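You operate a simulated robot arm through the tools that you are given. There is no shell and no other tool. Be economical: measure what you need, move in short steps, check, and stop when the job is done.

The job below is to be done with a simulated two-armed robot. You get a single attempt, and the scene is never put back.

Task
The reel has cut out under load: pay out its cord, reset it and load it again.
Fine: load knob to 0, crank cord out till the crank stops, press the reel button till the green lamp is back. Then 10 A till the load box shows 45 C, knob to 0, reel switch off; see it fall to 40 C or under. Keep off grille and drum: they burn over 60 C.

Only the result counts: the job must be done as asked and must still hold three seconds after the hand-in. Knocking over, shifting, dropping, spilling or breaking anything else fails it.

Robot
Two 6-joint arms with two-finger parallel grippers on one trunk, on a base that drives. Base frame: it is fixed to the floor where the robot stands at the start and does not move with it; the origin is under the middle of the robot, x ahead of it, y to its left, z up. Readings come in mm, degrees, newtons and seconds.
The left shoulder is at the start at [-96, 177, 781], the right one opposite. With the tool pointing down near the work surface each hand reaches from about 100 to 700 mm from the robot's upright axis, wherever it stands, measured 20 degrees to its own side. Places, roughly: load box [600, 100, 900]; load knob [500, 0, 900]; reel [800, 700, 900]; reel crank [800, 700, 1000]; reel plug (4x4x5 cm) [800, 500, 1000]; reel switch [700, 700, 800]; table strip switch [800, 300, 1000]; white plug (4x4x5 cm) [700, 800, 900]. Payload 1.57 kg a hand.
The tool frame of a hand sits at the grasp point between the pads (the TCP): z along the fingers, y along the line on which they close. The tips reach 30 mm beyond it. The gripper opens to 80 mm. The fingers are 17 mm wide and 12 mm thick; the gripper's body (40 by 82 mm) begins 80 mm behind the TCP.
Orientation is that of the tool frame in the base frame, as a unit quaternion [x, y, z, w]. With the fingers straight down and closing along the base's y, the tool's x points along the base's -x, its y along +y and its z along -z.

Tools
- The arms move only by the tool jog_arm. It takes "left_plan", "right_plan" or both (then of equal length, played together; a hand with none holds still); each is a list that holds one entry, the list of rows, each a list of 6 numbers: the shift along the base's x, y, z in units of 25 mm (1.0 is 25 mm), then the turn, a rotation vector about the base's x, y, z in units of 5 degrees (1.0 is 5 degrees). In form: [[[dx, dy, dz, wx, wy, wz], ...]]. A call has 1 to 8 rows; each row shifts and turns the commanded pose from where the row before left it. "left_claw" and "right_claw" are, for a hand that has rows, the closure, from 0 (fully open) to 1 (shut), set as the call begins (left out, the last holds). A call with a number of a shift or a turn outside -1 to 1 is refused whole. Each row takes 0.2 s and may step no farther than 50 mm and 8.6 degrees from the row before; otherwise, or with a gripper value out of range, the whole call is refused. Where a pose cannot be reached the arm comes as near as it can. A force on the tool above 90 N (or 10 N above the force at the start of the call, whichever is more), or a blocked arm, ends the call early, and 0.2 s more pass. The fingers move at their own pace (about 72 mm/s each) and stop on an object; they squeeze with about 43 N. The grip force told is the motor's: it shows also when the fingers shut on nothing. Time passes only in rows, and 0.2 s behind the last, so rows that do not move let the fingers close. The reply holds the time, the measured pose of the TCP, the force on the tool along the base axes, the opening and the grip force, in the units named above and with some noise, with the torque about the TCP (base axes, N m) and any sound that the robot's microphone picked up.
- Cameras (640 x 400 px; columns grow to the right, rows downward): "scene" is now at [33, 40.8, 1514.7]; the picture's right is [0.51, -0.86, 0.00], its down [-0.55, -0.32, -0.77] and it looks along [0.66, 0.39, -0.64] (base axes); focal length 268 px, centre (320, 200). "left" rides on the left gripper at [72, 7, -122] in its tool frame; the picture's right is [-0.09, 1.00, 0.00], its down [-0.84, -0.08, -0.54] and it looks along [-0.54, -0.05, 0.84] (tool axes); focal length 238 px, centre (320, 200). "right" rides on the right gripper at [72, -7, -122] in its tool frame; the picture's right is [0.09, 1.00, 0.00], its down [-0.84, 0.08, -0.54] and it looks along [-0.54, 0.05, 0.84] (tool axes); focal length 238 px, centre (320, 200). There is no depth. A picture from a camera that has moved, and an enlarged one, comes with that camera's place and axes in the base frame and with its lens.
- capture(camera): a new picture of that camera. It takes no simulated time.
- raise_lower(by): slides the trunk up (or, below 0, down) by that many mm; the arms and the scene camera ride with it, the base frame stays. It gives what a move gives, with no picture.
- base_move(legs): drives the robot by 1 to 6 legs, each [ahead, left, turn to the left] in mm, mm and degrees, along the robot's own axes; the way and the turn of a leg run together, so that a leg with both is an arc; at most 1500 mm and 180 degrees a leg. The arms and the cameras ride along, it lands a little off, and it stops where it bumps. It gives what a move gives.
- head_to(pan, tilt): turns the head with the scene camera to pan (to the left, within 143 degrees either way) and tilt (down, from -29 to 69), counted from straight ahead of the robot. It gives what a move gives.
- zoom(camera, box): a new picture of the part [left, top, right, bottom] of that camera's present view, enlarged. It takes no simulated time.
- finish_job(): hands the job in; it is judged then, once.

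Work in short steps. Places have to be worked out from the pictures, the camera data and where the tool is seen: move nearer, look again, correct. Check each grasp and each placing, and mend what went wrong. You have 120 turns and 88 pictures in all, those below and enlarged ones among them. Open the grippers and draw the arms clear of the work before you hand the job in, unless the task says otherwise; then end with one line.

The tools are called after "Request:" as name(argument=value, ...) on one line, values as JSON. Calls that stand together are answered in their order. jog_arm: Moves the arms, as the interface text tells. Its arguments: {"type":"object","properties":{"left_plan":{"type":"array","items":{"type":"array","items":{"type":"array","items":{"type":"number"}}}},"left_claw":{"type":"number"},"right_plan":{"type":"array","items":{"type":"array","items":{"type":"array","items":{"type":"number"}}}},"right_claw":{"type":"number"}},"required":[]} The other tools are called the same way: raise_lower (by) slides the trunk up or down; base_move (legs) drives the base; head_to (pan, tilt) turns the head that bears the scene camera; capture (camera) takes a picture; zoom (camera, box) takes an enlarged picture of a part of a camera's view; finish_job () hands the job in.

At the start:

```text
time_s: 0.0
left_ee_pos: [343.7, 455.1, 1154.3]
left_tool_rot: [0.0, 1.0, 0.0, 0.0]
left_ft_force: [-0.3, 0.4, 0.4]
left_torque: [0.0, 0.01, -0.01]
left_grip_width: 80.0
left_gripper_force: 0.0
right_ee_pos: [349.2, 23.5, 1172.4]
right_tool_rot: [0.0, 1.0, -0.001, 0.0]
right_ft_force: [0.5, 0.3, 0.5]
right_torque: [0.01, -0.02, -0.03]
right_grip_width: 80.1
right_gripper_force: 0.1
trunk travel left (down, up): [-225.0, 103.0]
robot x, y, heading: [-0.9, -1.9, -0.3]
head pan, tilt: [30.5, 39.5]
```

scene: 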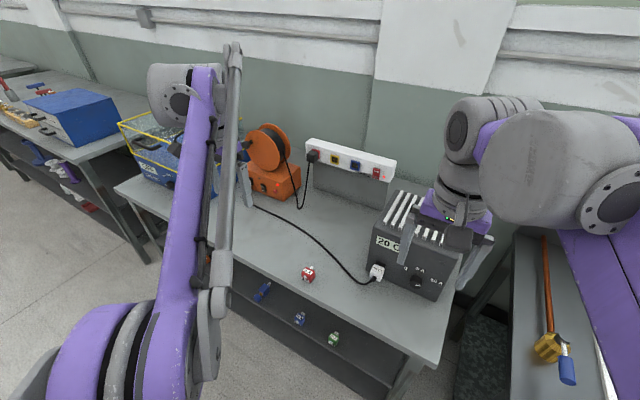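
right: 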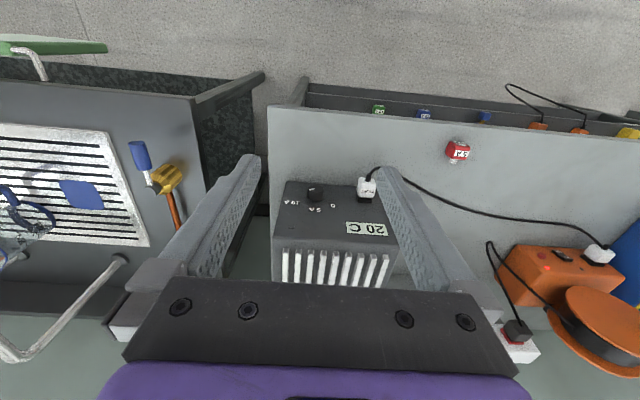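
left: 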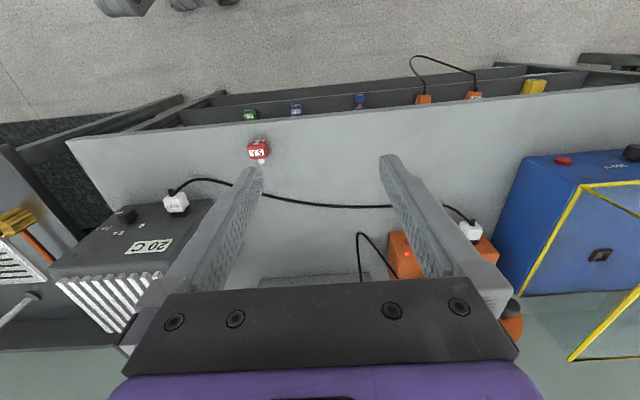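

I start with close looks at the load box and the reel to place their controls.

Request:
zoom(camera="scene", box=[230, 110, 410, 222])

Request:
zoom(camera="right", box=[260, 150, 420, 290])

Request:
zoom(camera="right", box=[480, 220, 640, 380])

```text
3.56 times, centred on (320, 166) of scene
camera zoom: at [33.0, 40.8, 1514.7], right [0.51, -0.86, 0.0], down [-0.55, -0.32, -0.77], along [0.66, 0.39, -0.64], focal length 952 px, centre (320, 321)
```

zoom: 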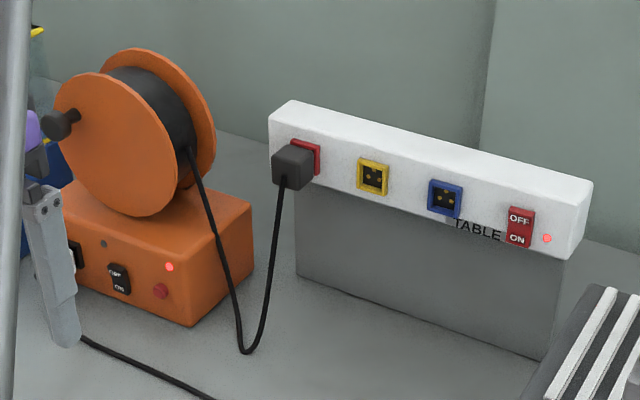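

```text
2.86 times, centred on (340, 220) of right
camera zoom: at [277.1, 17.1, 1294.4], right [-0.09, 1.0, 0.0], down [0.84, 0.08, 0.54], along [0.54, 0.05, -0.84], focal length 681 px, centre (263, 143)
```

zoom: 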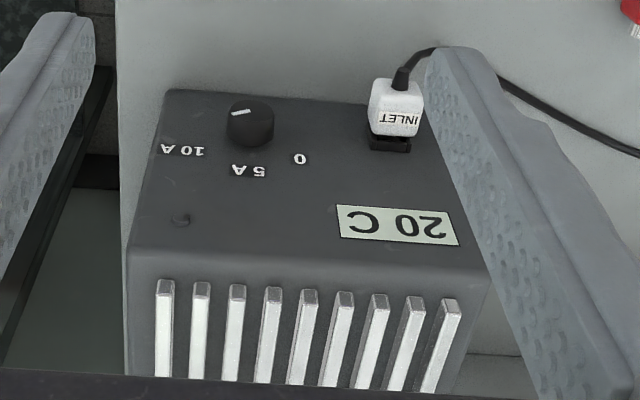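

```text
2.50 times, centred on (560, 300) of right
camera zoom: at [277.1, 17.1, 1294.4], right [-0.09, 1.0, 0.0], down [0.84, 0.08, 0.54], along [0.54, 0.05, -0.84], focal length 596 px, centre (-280, -50)
```

zoom: 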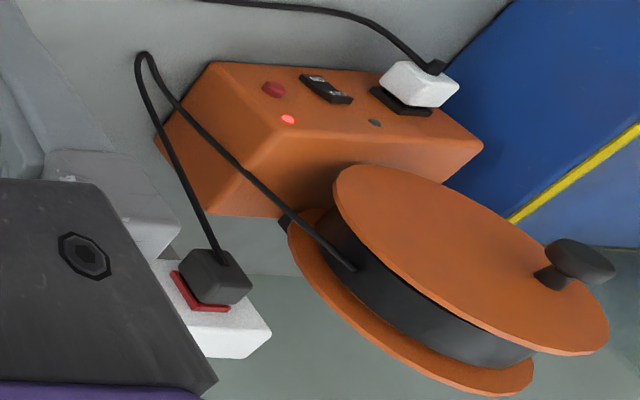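

Next I look at the load box in the scene view, to see which way its panel faces.

Request:
zoom(camera="scene", box=[340, 180, 480, 310])

Request:
zoom(camera="left", box=[340, 200, 540, 325])

```text
3.08 times, centred on (410, 245) of scene
camera zoom: at [33.0, 40.8, 1514.7], right [0.51, -0.86, 0.0], down [-0.55, -0.32, -0.77], along [0.66, 0.39, -0.64], focal length 824 px, centre (43, 62)
```

zoom: 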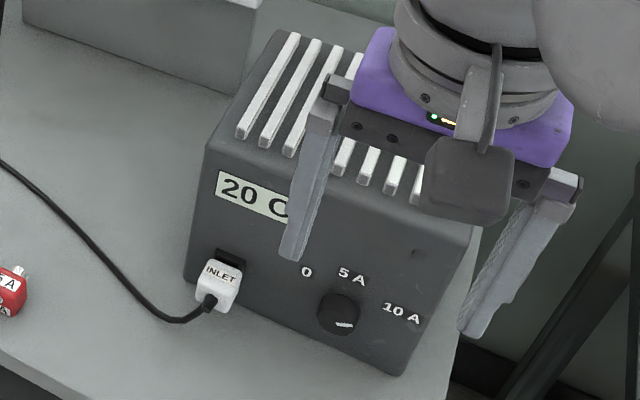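

```text
3.20 times, centred on (440, 262) of left
camera zoom: at [270.8, 461.4, 1276.7], right [0.09, 1.0, 0.0], down [0.84, -0.08, 0.54], along [0.54, -0.05, -0.84], focal length 763 px, centre (-64, 0)
```

zoom: 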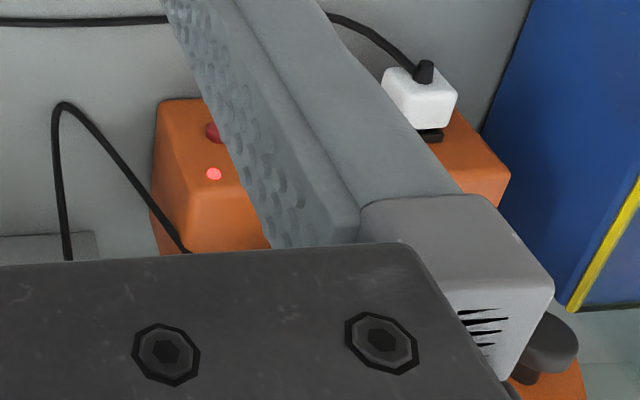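

Knob judged near [543, 30, 853] on the box's vertical front, with its pointer at 10 A. I turn the right hand to point forward (+x) with its camera on the -y side, while lowering it in front of the box.

Request:
jog_arm(right_plan=[[[0, 0, -0.7, -0.9897, -0.9897, 0.9897], [0, 0, -0.7, -0.9897, -0.9897, 0.9897], [0, 0, -0.7, -0.9897, -0.9897, 0.9897], [0, 0, -0.7, -0.9897, -0.9897, 0.9897], [0, 0, -0.7, -0.9897, -0.9897, 0.9897], [0, 0, -0.7, -0.9897, -0.9897, 0.9897], [0, 0, -0.7, -0.9897, -0.9897, 0.9897]]], right_claw=0)

```text
time_s: 1.6
left_ee_pos: [342.8, 455.0, 1154.9]
left_tool_rot: [0.001, 1.0, 0.0, 0.0]
left_ft_force: [-0.6, -0.2, 0.3]
left_torque: [-0.02, -0.02, 0.02]
left_grip_width: 80.0
left_gripper_force: 0.1
right_ee_pos: [347.4, 24.5, 1049.6]
right_tool_rot: [-0.29, 0.865, -0.289, 0.289]
right_ft_force: [0.2, 0.5, -0.1]
right_torque: [0.02, -0.01, 0.0]
right_grip_width: 79.9
right_gripper_force: 0.2
trunk travel left (down, up): [-225.0, 103.0]
robot x, y, heading: [2.6, 0.8, 0.1]
head pan, tilt: [30.5, 39.5]
```

The arm tracks well, so I carry on with the second half of the turn.

Request:
jog_arm(right_plan=[[[0, 0, -0.9, -0.9897, -0.9897, 0.9897], [0, 0, -0.9, -0.9897, -0.9897, 0.9897], [0, 0, -0.9, -0.9897, -0.9897, 0.9897], [0, 0, -0.9, -0.9897, -0.9897, 0.9897], [0, 0, -0.9, -0.9897, -0.9897, 0.9897], [0, 0, -0.9, -0.9897, -0.9897, 0.9897], [0.2, 0, -0.8, -0.9897, -0.9897, 0.9897]]])

Request:
capture(camera="right")

Request:
capture(camera="scene")

```text
time_s: 3.2
left_ee_pos: [343.9, 454.1, 1155.1]
left_tool_rot: [0.0, 1.0, 0.0, 0.0]
left_ft_force: [0.6, 0.7, 0.7]
left_torque: [0.01, -0.01, -0.03]
left_grip_width: 79.9
left_gripper_force: 0.0
right_ee_pos: [364.6, 28.6, 914.1]
right_tool_rot: [0.501, -0.499, 0.5, -0.501]
right_ft_force: [-0.8, -0.1, 0.6]
right_torque: [0.04, -0.02, 0.01]
right_grip_width: 79.8
right_gripper_force: 0.1
right hand out of reach, approached as far as the arm can: row 7
trunk travel left (down, up): [-225.0, 103.0]
robot x, y, heading: [2.6, -0.4, 0.1]
head pan, tilt: [30.5, 39.5]
```

```text
79 pictures are left
camera right: at [242.5, -42.9, 921.7], right [0.0, -0.09, -1.0], down [-0.54, 0.84, -0.08], along [0.84, 0.54, -0.05], focal length 238 px, centre (320, 200)
```

right: 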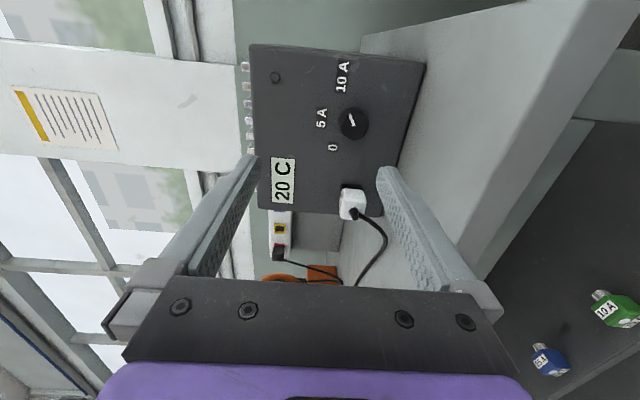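

```text
78 pictures are left
camera scene: at [33.4, 40.4, 1514.7], right [0.51, -0.86, 0.0], down [-0.55, -0.32, -0.77], along [0.66, 0.39, -0.64], focal length 268 px, centre (320, 200)
```

scene: 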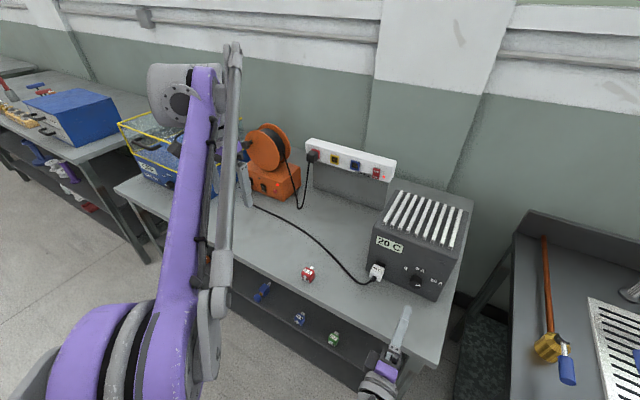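

The forward pose is reached and the knob is in clear view; I zoom in on its pointer.

Request:
zoom(camera="right", box=[240, 40, 440, 220])

```text
2.22 times, centred on (340, 130) of right
camera zoom: at [242.5, -42.9, 921.7], right [0.0, -0.09, -1.0], down [-0.54, 0.84, -0.08], along [0.84, 0.54, -0.05], focal length 530 px, centre (276, 356)
```

zoom: 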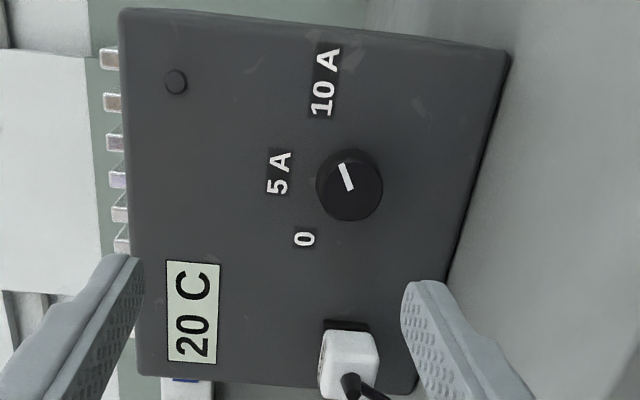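

The pointer clearly sits at 10 A, and I put the knob face at about [524, 26, 875]. I advance partway and check the pose.

Request:
jog_arm(right_plan=[[[1, 0, 0, 0, 0, 0], [1, 0, 0, 0, 0, 0], [1, 0, 0, 0, 0, 0], [0, 0, 0, 0, 0, 0]]])

Request:
capture(camera="right")

```text
time_s: 4.2
left_ee_pos: [342.2, 455.2, 1154.7]
left_tool_rot: [0.0, 1.0, 0.0, -0.001]
left_ft_force: [1.2, 0.0, -0.2]
left_torque: [0.01, -0.03, 0.0]
left_grip_width: 79.8
left_gripper_force: 0.1
right_ee_pos: [440.3, 29.1, 915.1]
right_tool_rot: [-0.5, 0.5, -0.5, 0.5]
right_ft_force: [-0.8, 0.4, 0.5]
right_torque: [-0.01, -0.02, 0.01]
right_grip_width: 79.8
right_gripper_force: 0.0
trunk travel left (down, up): [-225.0, 103.0]
robot x, y, heading: [0.5, -1.0, 0.1]
head pan, tilt: [30.5, 39.5]
```

```text
76 pictures are left
camera right: at [317.8, -42.9, 922.1], right [0.0, -0.09, -1.0], down [-0.54, 0.84, -0.08], along [0.84, 0.54, -0.05], focal length 238 px, centre (320, 200)
```

right: 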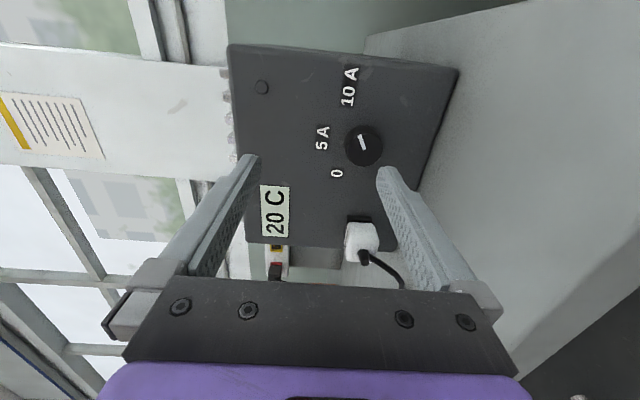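

Triangulating again gives the knob at about [515, 24, 878]. I line up y and z and move close in front of it.

Request:
jog_arm(right_plan=[[[0, -0.1, -0.75, 0, 0, 0], [0, -0.1, -0.73, 0, 0, 0], [0.6, 0, 0, 0, 0, 0], [0, 0, 0, 0, 0, 0]]])

Request:
capture(camera="right")

Request:
zoom(camera="scene", box=[350, 180, 480, 340])

```text
time_s: 5.2
left_ee_pos: [342.2, 454.7, 1155.2]
left_tool_rot: [0.0, 1.0, 0.0, 0.001]
left_ft_force: [0.8, -0.8, -0.1]
left_torque: [-0.02, -0.02, 0.0]
left_grip_width: 79.9
left_gripper_force: 0.1
right_ee_pos: [454.7, 21.7, 879.1]
right_tool_rot: [0.5, -0.5, 0.5, -0.5]
right_ft_force: [0.4, 1.2, -0.4]
right_torque: [0.01, -0.02, 0.04]
right_grip_width: 79.9
right_gripper_force: 0.1
trunk travel left (down, up): [-225.0, 103.0]
robot x, y, heading: [3.1, -1.4, -0.1]
head pan, tilt: [30.5, 39.5]
```

```text
75 pictures are left
camera right: at [333.1, -49.1, 885.5], right [0.0, -0.09, -1.0], down [-0.54, 0.84, -0.08], along [0.84, 0.54, -0.05], focal length 238 px, centre (320, 200)
```

right: 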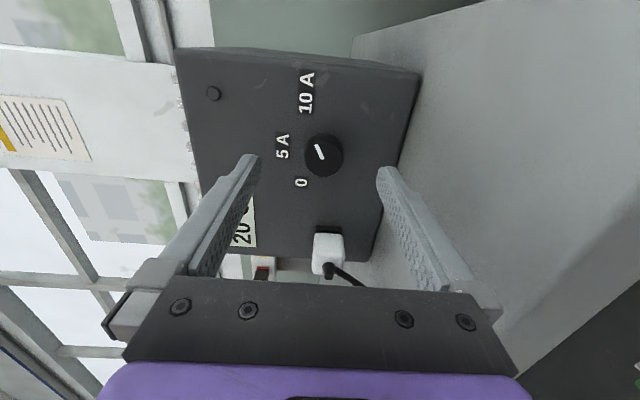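

```text
2.50 times, centred on (415, 260) of scene
camera zoom: at [32.8, 40.8, 1514.7], right [0.51, -0.86, 0.0], down [-0.55, -0.32, -0.77], along [0.66, 0.39, -0.64], focal length 669 px, centre (82, 50)
```

zoom: 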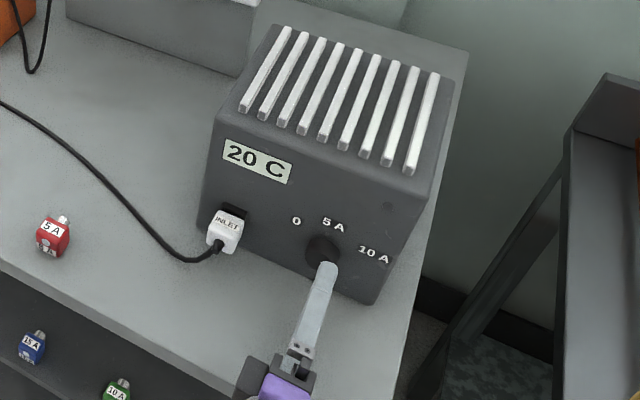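

The gripper is nearly lined up. I move in until the tips are beside the knob, watching the force.

Request:
jog_arm(right_plan=[[[0.6, 0.16, 0, 0, 0, 0], [0.6, 0, 0, 0, 0, 0], [0.4, 0, 0, 0, 0, 0], [0.3, 0, 0, 0, 0, 0], [0, 0, 0, 0, 0, 0]]])

Request:
capture(camera="right")

Request:
zoom(camera="scene", box=[370, 230, 470, 330])

```text
time_s: 6.4
left_ee_pos: [343.2, 452.8, 1153.9]
left_tool_rot: [0.0, 1.0, 0.001, 0.0]
left_ft_force: [0.0, 0.2, 0.5]
left_torque: [0.01, 0.03, -0.04]
left_grip_width: 80.1
left_gripper_force: 0.1
right_ee_pos: [502.6, 28.0, 879.3]
right_tool_rot: [0.5, -0.5, 0.5, -0.5]
right_ft_force: [0.0, -0.3, -0.1]
right_torque: [-0.02, -0.01, 0.0]
right_grip_width: 79.9
right_gripper_force: 0.1
trunk travel left (down, up): [-225.0, 103.0]
robot x, y, heading: [0.3, 2.2, -0.1]
head pan, tilt: [30.5, 39.5]
```

```text
73 pictures are left
camera right: at [379.5, -43.8, 884.6], right [0.0, -0.09, -1.0], down [-0.54, 0.84, -0.08], along [0.84, 0.54, -0.05], focal length 238 px, centre (320, 200)
```

right: 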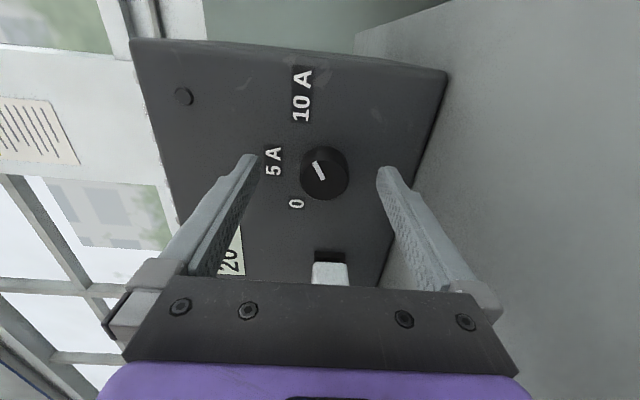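

```text
4.00 times, centred on (420, 280) of scene
camera zoom: at [32.9, 40.8, 1514.7], right [0.51, -0.86, 0.0], down [-0.55, -0.32, -0.77], along [0.66, 0.39, -0.64], focal length 1071 px, centre (-80, -120)
```

zoom: 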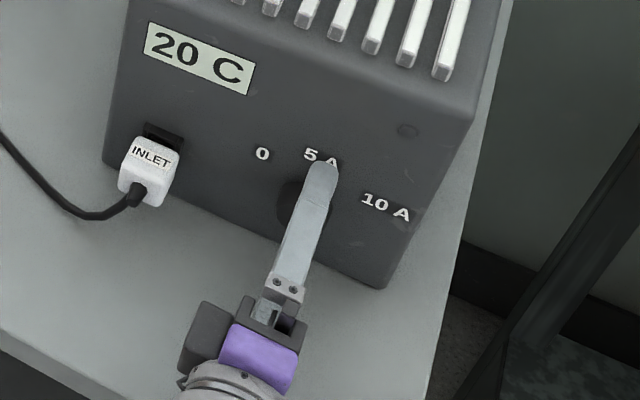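

The projection puts the knob's face right at the fingertips (x about 533, y about 28). I go in another 12 mm and check that no force builds up.

Request:
jog_arm(right_plan=[[[0.25, 0, 0, 0, 0, 0], [0.25, 0, 0, 0, 0, 0], [0, 0, 0, 0, 0, 0]]])

Request:
zoom(camera="right", box=[220, 90, 420, 270])

```text
time_s: 7.2
left_ee_pos: [343.8, 453.6, 1155.2]
left_tool_rot: [0.001, 1.0, 0.0, 0.0]
left_ft_force: [0.1, 0.0, 0.3]
left_torque: [0.03, 0.0, 0.0]
left_grip_width: 80.1
left_gripper_force: 0.1
right_ee_pos: [514.5, 27.6, 878.5]
right_tool_rot: [0.501, -0.499, 0.5, -0.5]
right_ft_force: [0.7, 0.2, 0.4]
right_torque: [0.01, -0.02, -0.02]
right_grip_width: 79.9
right_gripper_force: 0.1
trunk travel left (down, up): [-225.0, 103.0]
robot x, y, heading: [-0.8, 2.7, -0.1]
head pan, tilt: [30.5, 39.5]
```

```text
2.22 times, centred on (320, 180) of right
camera zoom: at [392.0, -43.5, 885.2], right [0.0, -0.09, -1.0], down [-0.54, 0.84, -0.08], along [0.84, 0.54, -0.05], focal length 530 px, centre (320, 244)
```

zoom: 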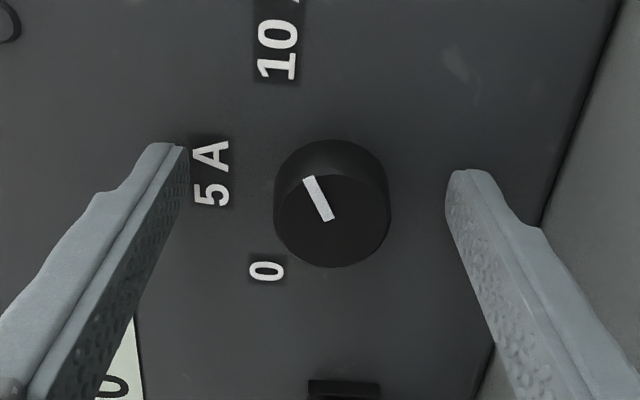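

The tips straddle the knob, which sits about 3 mm lower and perhaps a touch further left than the grip centre. I correct that and close on it.

Request:
jog_arm(right_plan=[[[0, 0.1, -0.14, 0, 0, 0]]])

Request:
jog_arm(right_plan=[[[0, 0, 0, 0, 0, 0], [0, 0, 0, 0, 0, 0], [0, 0, 0, 0, 0, 0]]], right_claw=1)

Request:
zoom(camera="right", box=[220, 90, 420, 270])

```text
time_s: 7.6
left_ee_pos: [343.7, 455.0, 1155.2]
left_tool_rot: [0.0, 1.0, 0.001, -0.001]
left_ft_force: [-0.1, 0.3, -0.3]
left_torque: [0.03, 0.0, 0.03]
left_grip_width: 79.9
left_gripper_force: 0.0
right_ee_pos: [514.8, 30.9, 875.2]
right_tool_rot: [-0.5, 0.5, -0.499, 0.501]
right_ft_force: [-0.4, 0.1, 0.9]
right_torque: [-0.02, -0.01, 0.01]
right_grip_width: 80.2
right_gripper_force: 0.0
trunk travel left (down, up): [-225.0, 103.0]
robot x, y, heading: [0.2, 4.0, -0.0]
head pan, tilt: [30.5, 39.5]
```

```text
time_s: 8.4
left_ee_pos: [342.8, 455.4, 1155.0]
left_tool_rot: [-0.001, 1.0, 0.0, 0.0]
left_ft_force: [-0.2, -0.8, -0.4]
left_torque: [0.0, 0.0, 0.02]
left_grip_width: 80.1
left_gripper_force: 0.0
right_ee_pos: [513.3, 29.1, 874.6]
right_tool_rot: [-0.499, 0.5, -0.5, 0.501]
right_ft_force: [-3.4, -0.3, -8.2]
right_torque: [-0.05, 0.1, -0.15]
right_grip_width: 35.8
right_gripper_force: 39.7
trunk travel left (down, up): [-225.0, 103.0]
robot x, y, heading: [-1.5, -0.3, -0.2]
head pan, tilt: [30.5, 39.5]
```

```text
2.22 times, centred on (320, 180) of right
camera zoom: at [392.0, -41.6, 881.5], right [0.0, -0.09, -1.0], down [-0.54, 0.84, -0.08], along [0.84, 0.54, -0.05], focal length 530 px, centre (320, 244)
```

zoom: 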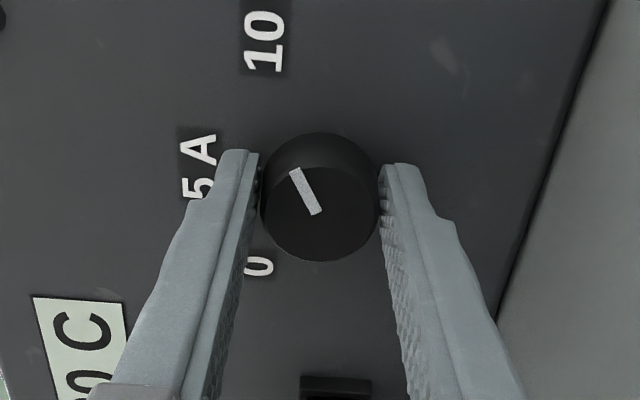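

The knob is gripped at 35.8 mm. I turn it counterclockwise 20° (negative about x) and check.

Request:
jog_arm(right_plan=[[[0, 0, 0, -1, 0, 0], [0, 0, 0, -1, 0, 0], [0, 0, 0, -1, 0, 0], [0, 0, 0, -1, 0, 0]]])

Request:
zoom(camera="right", box=[220, 90, 420, 270])

```text
time_s: 9.4
left_ee_pos: [342.3, 453.8, 1156.1]
left_tool_rot: [0.0, 1.0, 0.0, -0.001]
left_ft_force: [0.5, 0.2, -1.0]
left_torque: [0.01, 0.02, -0.02]
left_grip_width: 80.1
left_gripper_force: 0.0
right_ee_pos: [513.2, 30.7, 874.7]
right_tool_rot: [0.58, -0.406, 0.579, -0.404]
right_ft_force: [-4.5, -4.3, -5.7]
right_torque: [-0.03, 0.33, 0.7]
right_grip_width: 35.5
right_gripper_force: 42.3
trunk travel left (down, up): [-225.0, 103.0]
robot x, y, heading: [0.6, 4.0, -0.1]
head pan, tilt: [30.5, 39.5]
```

```text
2.22 times, centred on (320, 180) of right
camera zoom: at [391.9, -34.8, 906.2], right [0.0, -0.43, -0.9], down [-0.54, 0.76, -0.36], along [0.84, 0.49, -0.23], focal length 530 px, centre (320, 244)
```

zoom: 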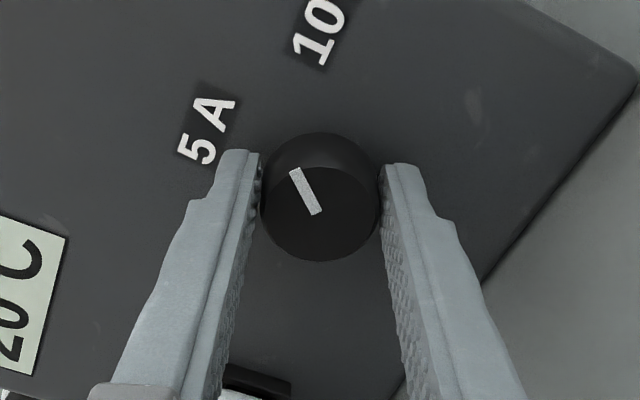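

The knob turns with the hand. I continue 40°.

Request:
jog_arm(right_plan=[[[0, 0, 0, -1, 0, 0], [0, 0, 0, -1, 0, 0], [0, 0, 0, -1, 0, 0], [0, 0, 0, -1, 0, 0], [0, 0, 0, -1, 0, 0], [0, 0, 0, -1, 0, 0], [0, 0, 0, -1, 0, 0], [0, 0, 0, -1, 0, 0]]])

Request:
zoom(camera="right", box=[180, 50, 460, 300])

```text
time_s: 11.2
left_ee_pos: [342.5, 454.2, 1156.4]
left_tool_rot: [0.0, 1.0, 0.0, 0.0]
left_ft_force: [-0.2, -0.2, 0.5]
left_torque: [0.05, 0.01, 0.05]
left_grip_width: 80.1
left_gripper_force: 0.1
right_ee_pos: [514.5, 31.1, 876.5]
right_tool_rot: [0.683, -0.183, 0.683, -0.182]
right_ft_force: [13.3, -1.8, 27.7]
right_torque: [0.0, -0.96, -0.42]
right_grip_width: 35.4
right_gripper_force: 42.4
trunk travel left (down, up): [-225.0, 103.0]
robot x, y, heading: [1.9, 1.3, -0.0]
head pan, tilt: [30.5, 39.5]
```

```text
1.60 times, centred on (320, 175) of right
camera zoom: at [391.8, 1.0, 941.4], right [0.0, -0.91, -0.42], down [-0.54, 0.35, -0.76], along [0.84, 0.23, -0.49], focal length 381 px, centre (320, 240)
```

zoom: 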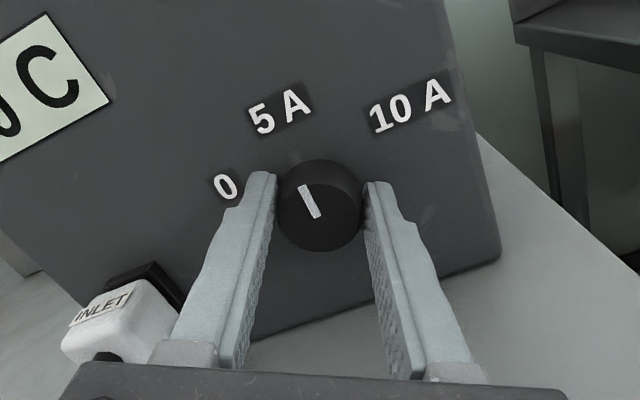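

It's at about 5 A and all is well, except for a slight upward pull from axis misalignment. I ease the centre up 2 mm and continue 40°.

Request:
jog_arm(right_plan=[[[0, 0, 0.08, -1, 0, 0], [0, 0, 0, -1, 0, 0], [0, 0, 0, -1, 0, 0], [0, 0, 0, -1, 0, 0], [0, 0, 0, -1, 0, 0], [0, 0, 0, -1, 0, 0], [0, 0, 0, -1, 0, 0], [0, 0, 0, -1, 0, 0]]])

Request:
zoom(camera="right", box=[180, 50, 460, 300])

```text
time_s: 13.0
left_ee_pos: [343.7, 454.8, 1155.2]
left_tool_rot: [0.0, 1.0, 0.0, 0.0]
left_ft_force: [-0.2, 0.2, -0.3]
left_torque: [-0.02, -0.04, -0.03]
left_grip_width: 80.0
left_gripper_force: 0.1
right_ee_pos: [514.4, 31.0, 876.2]
right_tool_rot: [0.705, 0.064, 0.704, 0.061]
right_ft_force: [-12.5, 3.0, -27.2]
right_torque: [0.0, 0.98, 0.01]
right_grip_width: 35.8
right_gripper_force: 42.9
trunk travel left (down, up): [-225.0, 103.0]
robot x, y, heading: [2.6, -2.3, -0.4]
head pan, tilt: [30.5, 39.5]
```

```text
1.60 times, centred on (320, 175) of right
camera zoom: at [392.2, 50.9, 946.5], right [0.0, -0.96, 0.27], down [-0.54, -0.22, -0.81], along [0.84, -0.14, -0.52], focal length 381 px, centre (320, 240)
```

zoom: 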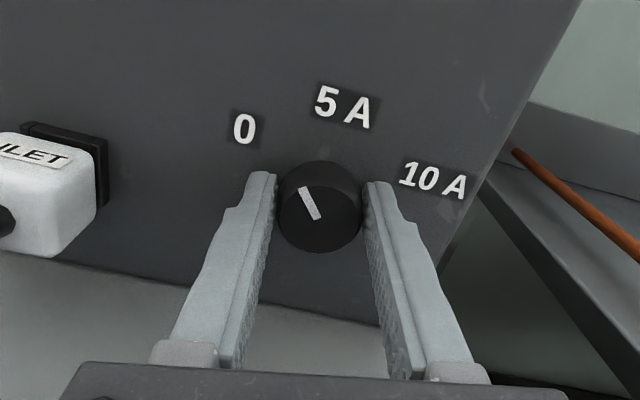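

The pointer is about 20° short of 0, so I turn 20° more.

Request:
jog_arm(right_plan=[[[0, 0, -0.04, -1, 0, 0], [0, 0, 0, -1, 0, 0], [0, 0, 0, -1, 0, 0], [0, 0, 0, -1, 0, 0]]])

Request:
zoom(camera="right", box=[180, 50, 460, 300])

```text
time_s: 14.0
left_ee_pos: [343.4, 456.0, 1155.1]
left_tool_rot: [0.0, 1.0, 0.0, 0.0]
left_ft_force: [-1.1, 0.4, 0.2]
left_torque: [0.04, 0.0, 0.01]
left_grip_width: 80.0
left_gripper_force: 0.0
right_ee_pos: [513.7, 32.2, 877.4]
right_tool_rot: [0.682, 0.185, 0.683, 0.185]
right_ft_force: [12.6, 12.4, 13.5]
right_torque: [0.04, -0.86, 0.36]
right_grip_width: 35.9
right_gripper_force: 42.4
trunk travel left (down, up): [-225.0, 103.0]
robot x, y, heading: [-0.1, -0.7, -0.1]
head pan, tilt: [30.5, 39.5]
```

```text
1.60 times, centred on (320, 175) of right
camera zoom: at [392.0, 74.6, 935.1], right [0.0, -0.81, 0.58], down [-0.54, -0.49, -0.68], along [0.84, -0.31, -0.44], focal length 381 px, centre (320, 240)
```

zoom: 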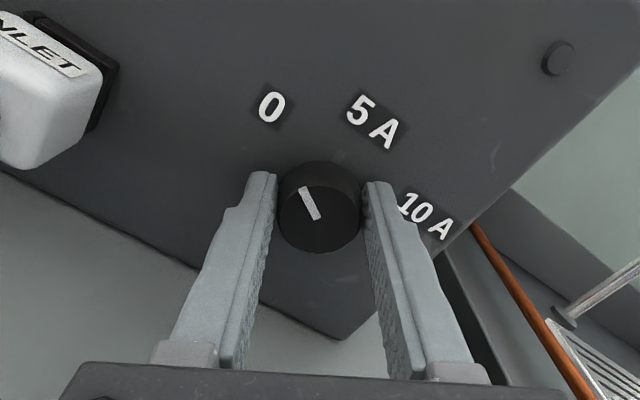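

The pointer lines up with 0. I release the knob and back straight out.

Request:
jog_arm(right_plan=[[[0, 0, 0, 0, 0, 0], [0, 0, 0, 0, 0, 0], [0, 0, 0, 0, 0, 0], [-1, 0, 0, 0, 0, 0], [-1, 0, 0, 0, 0, 0], [-1, 0, 0, 0, 0, 0]]], right_claw=0)

Request:
zoom(camera="right", box=[180, 50, 460, 300])

Request:
head_to(pan=45, tilt=45)

Request:
capture(camera="scene")

```text
time_s: 15.4
left_ee_pos: [343.4, 455.1, 1155.1]
left_tool_rot: [0.0, 1.0, 0.0, -0.001]
left_ft_force: [-0.8, -0.1, -0.4]
left_torque: [0.02, -0.01, -0.02]
left_grip_width: 80.1
left_gripper_force: 0.1
right_ee_pos: [439.2, 30.1, 877.3]
right_tool_rot: [0.683, 0.183, 0.683, 0.184]
right_ft_force: [-0.7, 0.8, -0.3]
right_torque: [0.0, 0.0, -0.01]
right_grip_width: 80.0
right_gripper_force: 0.0
trunk travel left (down, up): [-225.0, 103.0]
robot x, y, heading: [4.5, 1.6, -0.0]
head pan, tilt: [30.5, 39.5]
```

```text
1.60 times, centred on (320, 175) of right
camera zoom: at [316.6, 72.2, 935.0], right [0.0, -0.82, 0.58], down [-0.54, -0.49, -0.69], along [0.84, -0.31, -0.44], focal length 381 px, centre (320, 240)
```

zoom: 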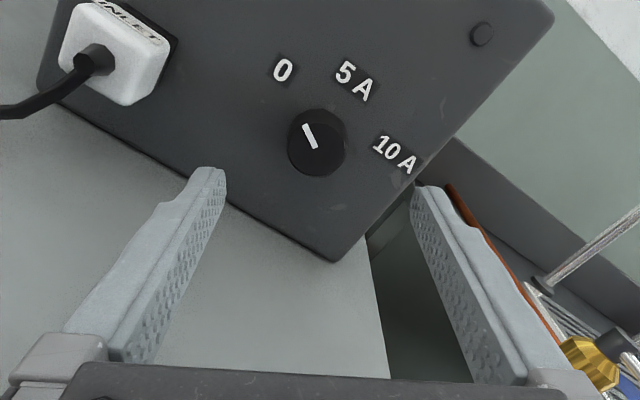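

```text
time_s: 16.2
left_ee_pos: [343.0, 454.3, 1156.8]
left_tool_rot: [-0.001, 1.0, 0.0, 0.0]
left_ft_force: [-0.3, -0.4, -0.7]
left_torque: [0.01, 0.0, -0.01]
left_grip_width: 79.9
left_gripper_force: 0.1
right_ee_pos: [439.0, 29.9, 876.5]
right_tool_rot: [0.683, 0.182, 0.683, 0.183]
right_ft_force: [-0.8, -0.4, -0.4]
right_torque: [0.01, -0.01, -0.03]
right_grip_width: 80.2
right_gripper_force: 0.0
trunk travel left (down, up): [-225.0, 103.0]
robot x, y, heading: [0.7, -2.3, 0.1]
head pan, tilt: [45.0, 45.0]
```

```text
64 pictures are left
camera scene: at [17.0, 55.0, 1506.8], right [0.71, -0.71, 0.0], down [-0.5, -0.5, -0.71], along [0.5, 0.5, -0.71], focal length 268 px, centre (320, 200)
```

scene: 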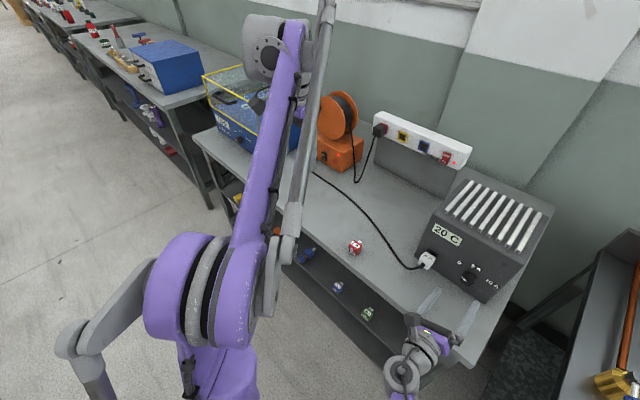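

The knob reads 0 and is free. I lift the right hand above the cord, then drive the robot left so that the left hand can reach the reel and the right hand can still reach the knob.

Request:
jog_arm(right_plan=[[[-0.5, 0, 1, 0, 0, 0], [-0.5, 0, 1, 0, 0, 0], [-0.5, 0, 1, 0, 0, 0], [-0.5, 0, 1, 0, 0, 0], [0, 0, 1, 0, 0, 0]]])

Request:
base_move(legs=[[0, 380, 0]])

Request:
head_to(pan=25, tilt=45)

Request:
capture(camera="scene")

Request:
capture(camera="left")

```text
time_s: 17.4
left_ee_pos: [343.2, 454.8, 1155.9]
left_tool_rot: [0.0, 1.0, 0.0, 0.001]
left_ft_force: [0.4, -0.2, 0.4]
left_torque: [-0.02, -0.03, 0.03]
left_grip_width: 79.9
left_gripper_force: 0.1
right_ee_pos: [386.5, 30.4, 1000.2]
right_tool_rot: [0.683, 0.182, 0.683, 0.184]
right_ft_force: [-0.7, 0.5, 0.9]
right_torque: [-0.02, -0.02, 0.03]
right_grip_width: 79.6
right_gripper_force: 0.2
trunk travel left (down, up): [-225.0, 103.0]
robot x, y, heading: [0.4, -0.4, -0.2]
head pan, tilt: [45.0, 45.0]
```

```text
time_s: 21.3
left_ee_pos: [339.3, 841.5, 1155.5]
left_tool_rot: [-0.002, 1.0, 0.0, 0.0]
left_ft_force: [-0.7, 0.3, -0.4]
left_torque: [0.02, 0.01, 0.07]
left_grip_width: 79.9
left_gripper_force: 0.0
right_ee_pos: [387.2, 417.7, 999.4]
right_tool_rot: [0.683, 0.185, 0.683, 0.181]
right_ft_force: [-1.0, -0.5, -0.5]
right_torque: [0.01, -0.02, -0.02]
right_grip_width: 79.9
right_gripper_force: 0.1
trunk travel left (down, up): [-225.0, 103.0]
robot x, y, heading: [0.3, 384.0, 0.3]
head pan, tilt: [45.0, 45.0]
```

```text
time_s: 22.1
left_ee_pos: [340.5, 842.2, 1154.4]
left_tool_rot: [-0.002, 1.0, 0.0, 0.0]
left_ft_force: [-0.3, 0.6, 0.2]
left_torque: [-0.04, -0.03, 0.03]
left_grip_width: 80.0
left_gripper_force: 0.1
right_ee_pos: [386.2, 416.5, 1000.3]
right_tool_rot: [0.683, 0.184, 0.683, 0.181]
right_ft_force: [0.0, 0.3, 0.2]
right_torque: [-0.05, 0.01, -0.03]
right_grip_width: 80.0
right_gripper_force: 0.1
trunk travel left (down, up): [-225.0, 103.0]
robot x, y, heading: [-1.0, 387.2, 0.2]
head pan, tilt: [25.0, 45.0]
```

```text
63 pictures are left
camera scene: at [32.0, 417.9, 1506.8], right [0.43, -0.9, 0.0], down [-0.64, -0.3, -0.71], along [0.64, 0.3, -0.71], focal length 268 px, centre (320, 200)
```

scene: 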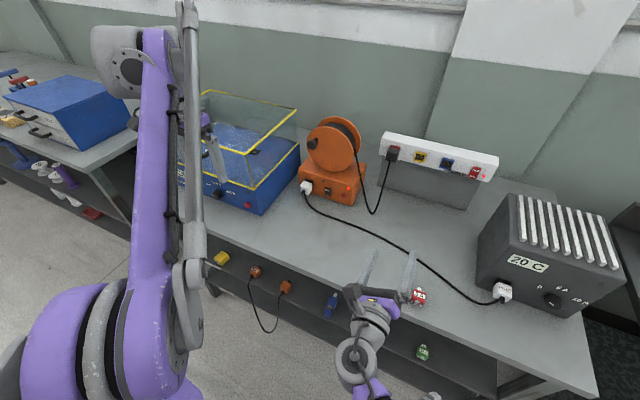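

```text
62 pictures are left
camera left: at [267.7, 848.4, 1276.7], right [0.09, 1.0, 0.0], down [0.84, -0.07, 0.54], along [0.54, -0.05, -0.84], focal length 238 px, centre (320, 200)
```

left: 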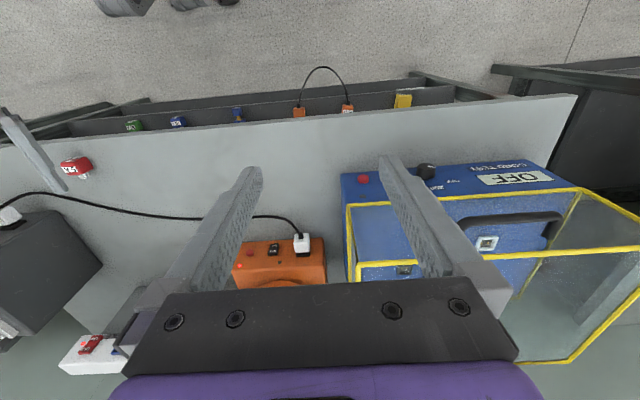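

The reel is in view now. I zoom in to find the crank, button, switch and drum axis.

Request:
zoom(camera="scene", box=[270, 100, 410, 225])

Request:
zoom(camera="left", box=[220, 210, 360, 300])

```text
3.20 times, centred on (340, 162) of scene
camera zoom: at [32.0, 417.9, 1506.8], right [0.43, -0.9, 0.0], down [-0.64, -0.3, -0.71], along [0.64, 0.3, -0.71], focal length 857 px, centre (256, 320)
```

zoom: 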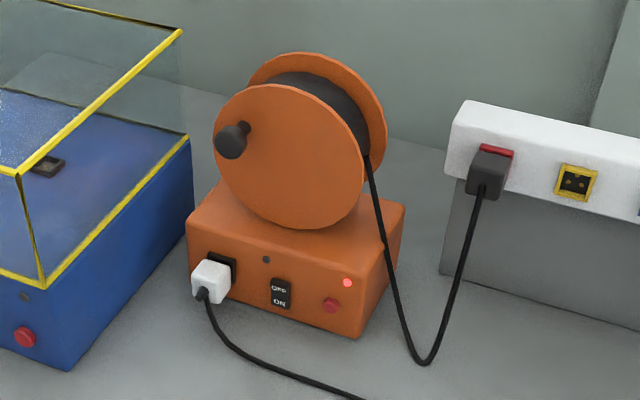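

```text
4.44 times, centred on (290, 255) of left
camera zoom: at [267.7, 848.4, 1276.7], right [0.09, 1.0, 0.0], down [0.84, -0.07, 0.54], along [0.54, -0.05, -0.84], focal length 1059 px, centre (453, -44)
```

zoom: 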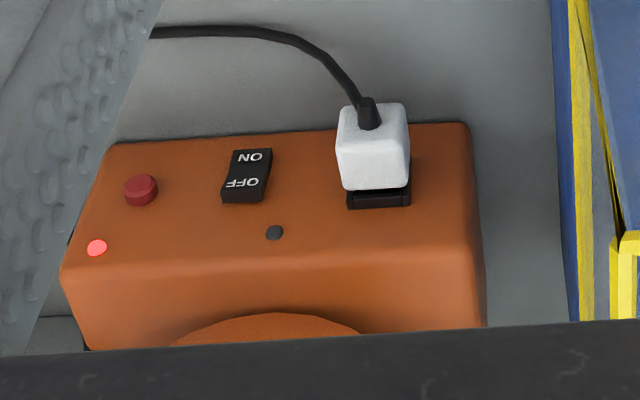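

From two views I estimate the button at [685, 633, 846], the switch at [685, 693, 840] and the crank handle tip at [676, 747, 1029]. The drum axis is near y 698, z 1003, and the panel faces -x. I turn the left hand forward, camera to the -y side, clear of the glass guard.

Request:
jog_arm(left_plan=[[[0, -0.3, -0.3, -0.9897, -0.9897, 0.9897], [0, -0.3, -0.3, -0.9897, -0.9897, 0.9897], [0, -0.3, -0.3, -0.9897, -0.9897, 0.9897], [0, -0.3, -0.3, -0.9897, -0.9897, 0.9897], [0, -0.3, -0.3, -0.9897, -0.9897, 0.9897], [0, -0.3, -0.3, -0.9897, -0.9897, 0.9897], [0, -0.3, -0.3, -0.9897, -0.9897, 0.9897]]], left_claw=0)

Request:
jog_arm(left_plan=[[[0, -0.3, -0.3, -0.9897, -0.9897, 0.9897], [0, -0.3, -0.3, -0.9897, -0.9897, 0.9897], [0.3, -0.3, -0.4, -0.9897, -0.9897, 0.9897], [0.3, -0.2, -0.4, -0.9897, -0.9897, 0.9897], [0.4, -0.2, -0.4, -0.9897, -0.9897, 0.9897], [0.5, -0.2, -0.4, -0.9897, -0.9897, 0.9897], [0.6, -0.2, -0.4, -0.9897, -0.9897, 0.9897]]])

Request:
capture(camera="left")

Request:
capture(camera="scene")

```text
time_s: 23.7
left_ee_pos: [340.7, 788.6, 1103.0]
left_tool_rot: [-0.291, 0.865, -0.29, 0.289]
left_ft_force: [-0.5, -0.7, -0.7]
left_torque: [0.04, 0.0, 0.02]
left_grip_width: 80.0
left_gripper_force: 0.1
right_ee_pos: [385.5, 416.8, 1001.1]
right_tool_rot: [0.683, 0.185, 0.683, 0.181]
right_ft_force: [-0.2, 0.3, -0.2]
right_torque: [0.01, -0.02, 0.02]
right_grip_width: 79.9
right_gripper_force: 0.1
trunk travel left (down, up): [-225.0, 103.0]
robot x, y, heading: [-2.4, 387.0, 0.4]
head pan, tilt: [25.0, 45.0]
```

```text
time_s: 25.3
left_ee_pos: [391.5, 746.5, 1037.9]
left_tool_rot: [0.502, -0.498, 0.501, -0.499]
left_ft_force: [0.5, -0.4, 0.2]
left_torque: [0.0, 0.0, 0.01]
left_grip_width: 80.1
left_gripper_force: 0.2
right_ee_pos: [385.6, 417.0, 1000.3]
right_tool_rot: [0.683, 0.184, 0.683, 0.181]
right_ft_force: [-0.1, 0.4, 0.7]
right_torque: [-0.05, 0.01, -0.04]
right_grip_width: 80.1
right_gripper_force: 0.1
trunk travel left (down, up): [-225.0, 103.0]
robot x, y, heading: [-1.7, 388.1, 0.3]
head pan, tilt: [25.0, 45.0]
```

```text
59 pictures are left
camera left: at [269.8, 674.7, 1031.9], right [0.0, 0.08, -1.0], down [-0.54, 0.84, 0.07], along [0.84, 0.54, 0.05], focal length 238 px, centre (320, 200)
```

left: 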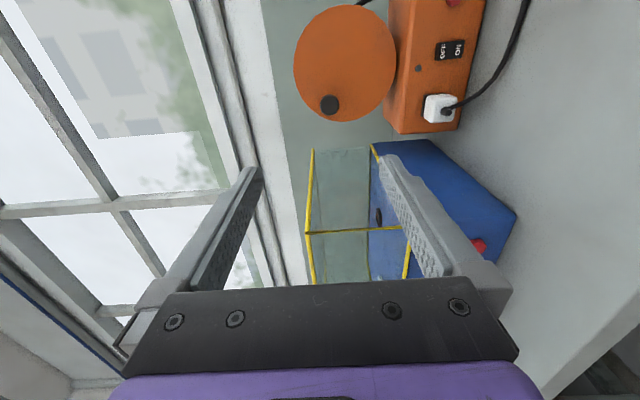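

```text
58 pictures are left
camera scene: at [32.6, 418.1, 1506.7], right [0.43, -0.9, 0.0], down [-0.64, -0.3, -0.71], along [0.64, 0.3, -0.71], focal length 268 px, centre (320, 200)
```

scene: 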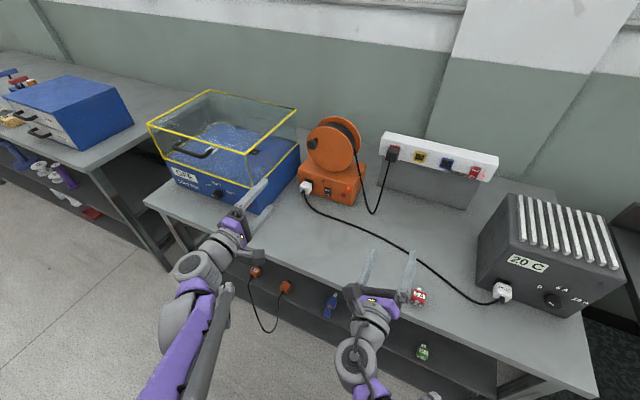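

The left camera confirms the handle at about [676, 751, 1027] and the disc centre at about [_, 699, 997]. I advance to x of about 590.

Request:
jog_arm(left_plan=[[[1, 0, -0.1, 0, 0, 0], [1, 0.1, -0.1, 0, 0, 0], [1, 0.06, -0.1, 0, 0, 0], [1, 0, -0.1, 0, 0, 0], [1, 0, 0, 0, 0, 0], [1, 0, 0, 0, 0, 0], [1, 0, 0, 0, 0, 0], [1, 0, 0, 0, 0, 0]]])

Request:
capture(camera="left")

Request:
zoom(camera="scene", box=[230, 90, 410, 230])

```text
time_s: 27.1
left_ee_pos: [595.5, 752.6, 1027.7]
left_tool_rot: [0.501, -0.499, 0.502, -0.498]
left_ft_force: [-0.8, 0.0, -0.2]
left_torque: [0.0, -0.01, -0.03]
left_grip_width: 80.1
left_gripper_force: 0.0
right_ee_pos: [386.3, 417.1, 998.8]
right_tool_rot: [0.683, 0.185, 0.683, 0.18]
right_ft_force: [-0.1, -0.1, 0.4]
right_torque: [-0.01, 0.0, 0.0]
right_grip_width: 79.9
right_gripper_force: 0.1
trunk travel left (down, up): [-225.0, 103.0]
robot x, y, heading: [-0.9, 386.7, 0.4]
head pan, tilt: [25.0, 45.0]
```

```text
57 pictures are left
camera left: at [472.8, 680.8, 1021.3], right [0.0, 0.09, -1.0], down [-0.54, 0.84, 0.07], along [0.84, 0.54, 0.05], focal length 238 px, centre (320, 200)
```

left: 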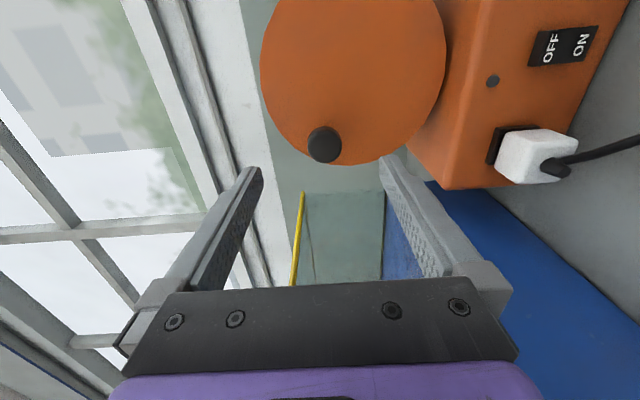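

```text
2.86 times, centred on (320, 160) of scene
camera zoom: at [32.8, 418.1, 1506.7], right [0.43, -0.9, 0.0], down [-0.64, -0.3, -0.71], along [0.64, 0.3, -0.71], focal length 765 px, centre (320, 314)
```

zoom: 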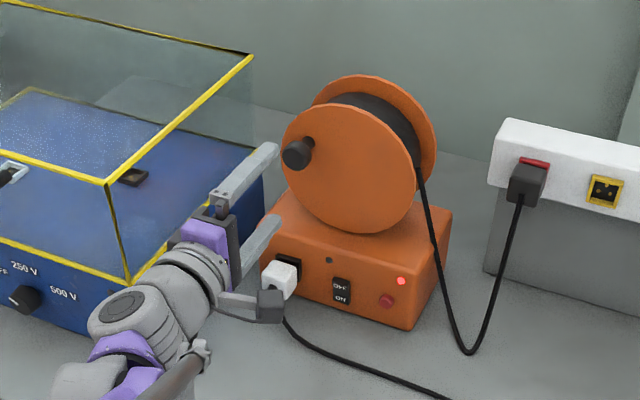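

The handle end is at [676, 753, 1026], about 32 mm across. I advance so the tips reach x of about 691, staying about 16 mm off the disc.

Request:
jog_arm(left_plan=[[[0.9, 0, -0.06, 0, 0, 0], [0.9, 0, 0, 0, 0, 0], [0.8, 0, 0, 0, 0, 0], [0, 0, 0, 0, 0, 0]]])

Request:
capture(camera="left")

Request:
zoom(camera="scene", box=[270, 100, 390, 200])

```text
time_s: 28.1
left_ee_pos: [658.4, 751.5, 1027.2]
left_tool_rot: [0.501, -0.499, 0.501, -0.499]
left_ft_force: [-0.2, -1.0, -0.1]
left_torque: [0.02, -0.01, 0.03]
left_grip_width: 79.9
left_gripper_force: 0.2
right_ee_pos: [385.9, 417.6, 1000.9]
right_tool_rot: [0.683, 0.184, 0.683, 0.182]
right_ft_force: [0.0, -0.9, -0.2]
right_torque: [-0.02, -0.02, -0.03]
right_grip_width: 79.8
right_gripper_force: 0.1
trunk travel left (down, up): [-225.0, 103.0]
robot x, y, heading: [-0.8, 388.3, 0.4]
head pan, tilt: [25.0, 45.0]
```

```text
55 pictures are left
camera left: at [535.6, 679.4, 1020.5], right [0.0, 0.09, -1.0], down [-0.54, 0.84, 0.07], along [0.84, 0.54, 0.05], focal length 238 px, centre (320, 200)
```

left: 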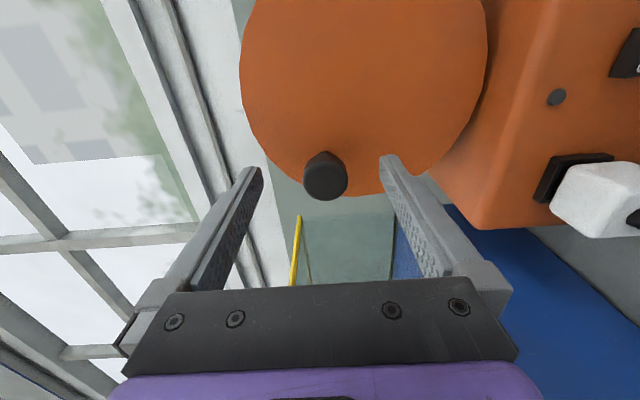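

```text
4.00 times, centred on (330, 150) of scene
camera zoom: at [31.7, 417.8, 1506.8], right [0.43, -0.9, 0.0], down [-0.64, -0.3, -0.71], along [0.64, 0.3, -0.71], focal length 1071 px, centre (280, 400)
```

zoom: 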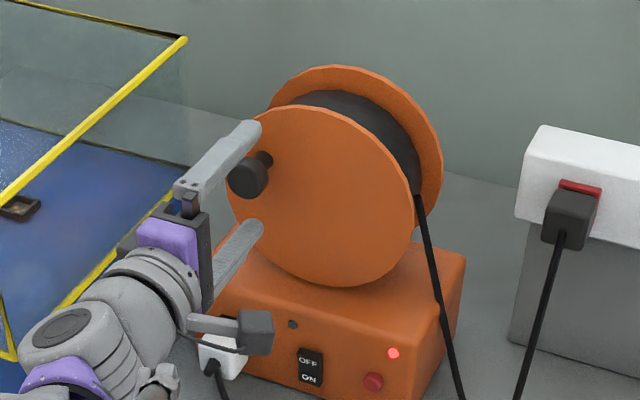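

The fingers straddle the handle; I trim by 3 mm in y and z and close on it.

Request:
jog_arm(left_plan=[[[0.1, 0.12, -0.12, 0, 0, 0]]])

Request:
jog_arm(left_plan=[[[0, 0, 0, 0, 0, 0], [0, 0, 0, 0, 0, 0], [0, 0, 0, 0, 0, 0]]], left_claw=1)

Request:
capture(camera="left")

```text
time_s: 28.5
left_ee_pos: [661.8, 754.6, 1022.6]
left_tool_rot: [0.502, -0.498, 0.502, -0.498]
left_ft_force: [-0.9, -0.2, 0.9]
left_torque: [-0.05, 0.01, -0.01]
left_grip_width: 80.0
left_gripper_force: 0.1
right_ee_pos: [385.7, 418.1, 999.0]
right_tool_rot: [0.683, 0.185, 0.683, 0.181]
right_ft_force: [-0.1, -0.2, -0.1]
right_torque: [-0.02, 0.03, -0.01]
right_grip_width: 80.0
right_gripper_force: 0.1
trunk travel left (down, up): [-225.0, 103.0]
robot x, y, heading: [-0.5, 384.6, 0.3]
head pan, tilt: [25.0, 45.0]
```

```text
time_s: 29.3
left_ee_pos: [661.0, 753.9, 1024.3]
left_tool_rot: [0.501, -0.498, 0.501, -0.499]
left_ft_force: [0.0, 0.5, -0.3]
left_torque: [0.0, 0.05, 0.07]
left_grip_width: 31.4
left_gripper_force: 36.9
right_ee_pos: [386.5, 416.6, 1000.2]
right_tool_rot: [0.683, 0.185, 0.683, 0.181]
right_ft_force: [-0.5, -0.1, 0.2]
right_torque: [0.02, 0.02, -0.01]
right_grip_width: 79.9
right_gripper_force: 0.1
trunk travel left (down, up): [-225.0, 103.0]
robot x, y, heading: [-0.2, 387.5, 0.1]
head pan, tilt: [25.0, 45.0]
```

```text
53 pictures are left
camera left: at [538.3, 682.6, 1016.9], right [0.0, 0.09, -1.0], down [-0.54, 0.84, 0.07], along [0.84, 0.54, 0.05], focal length 238 px, centre (320, 200)
```

left: 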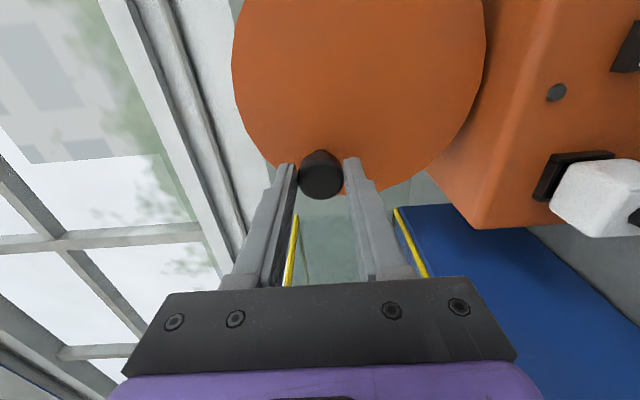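

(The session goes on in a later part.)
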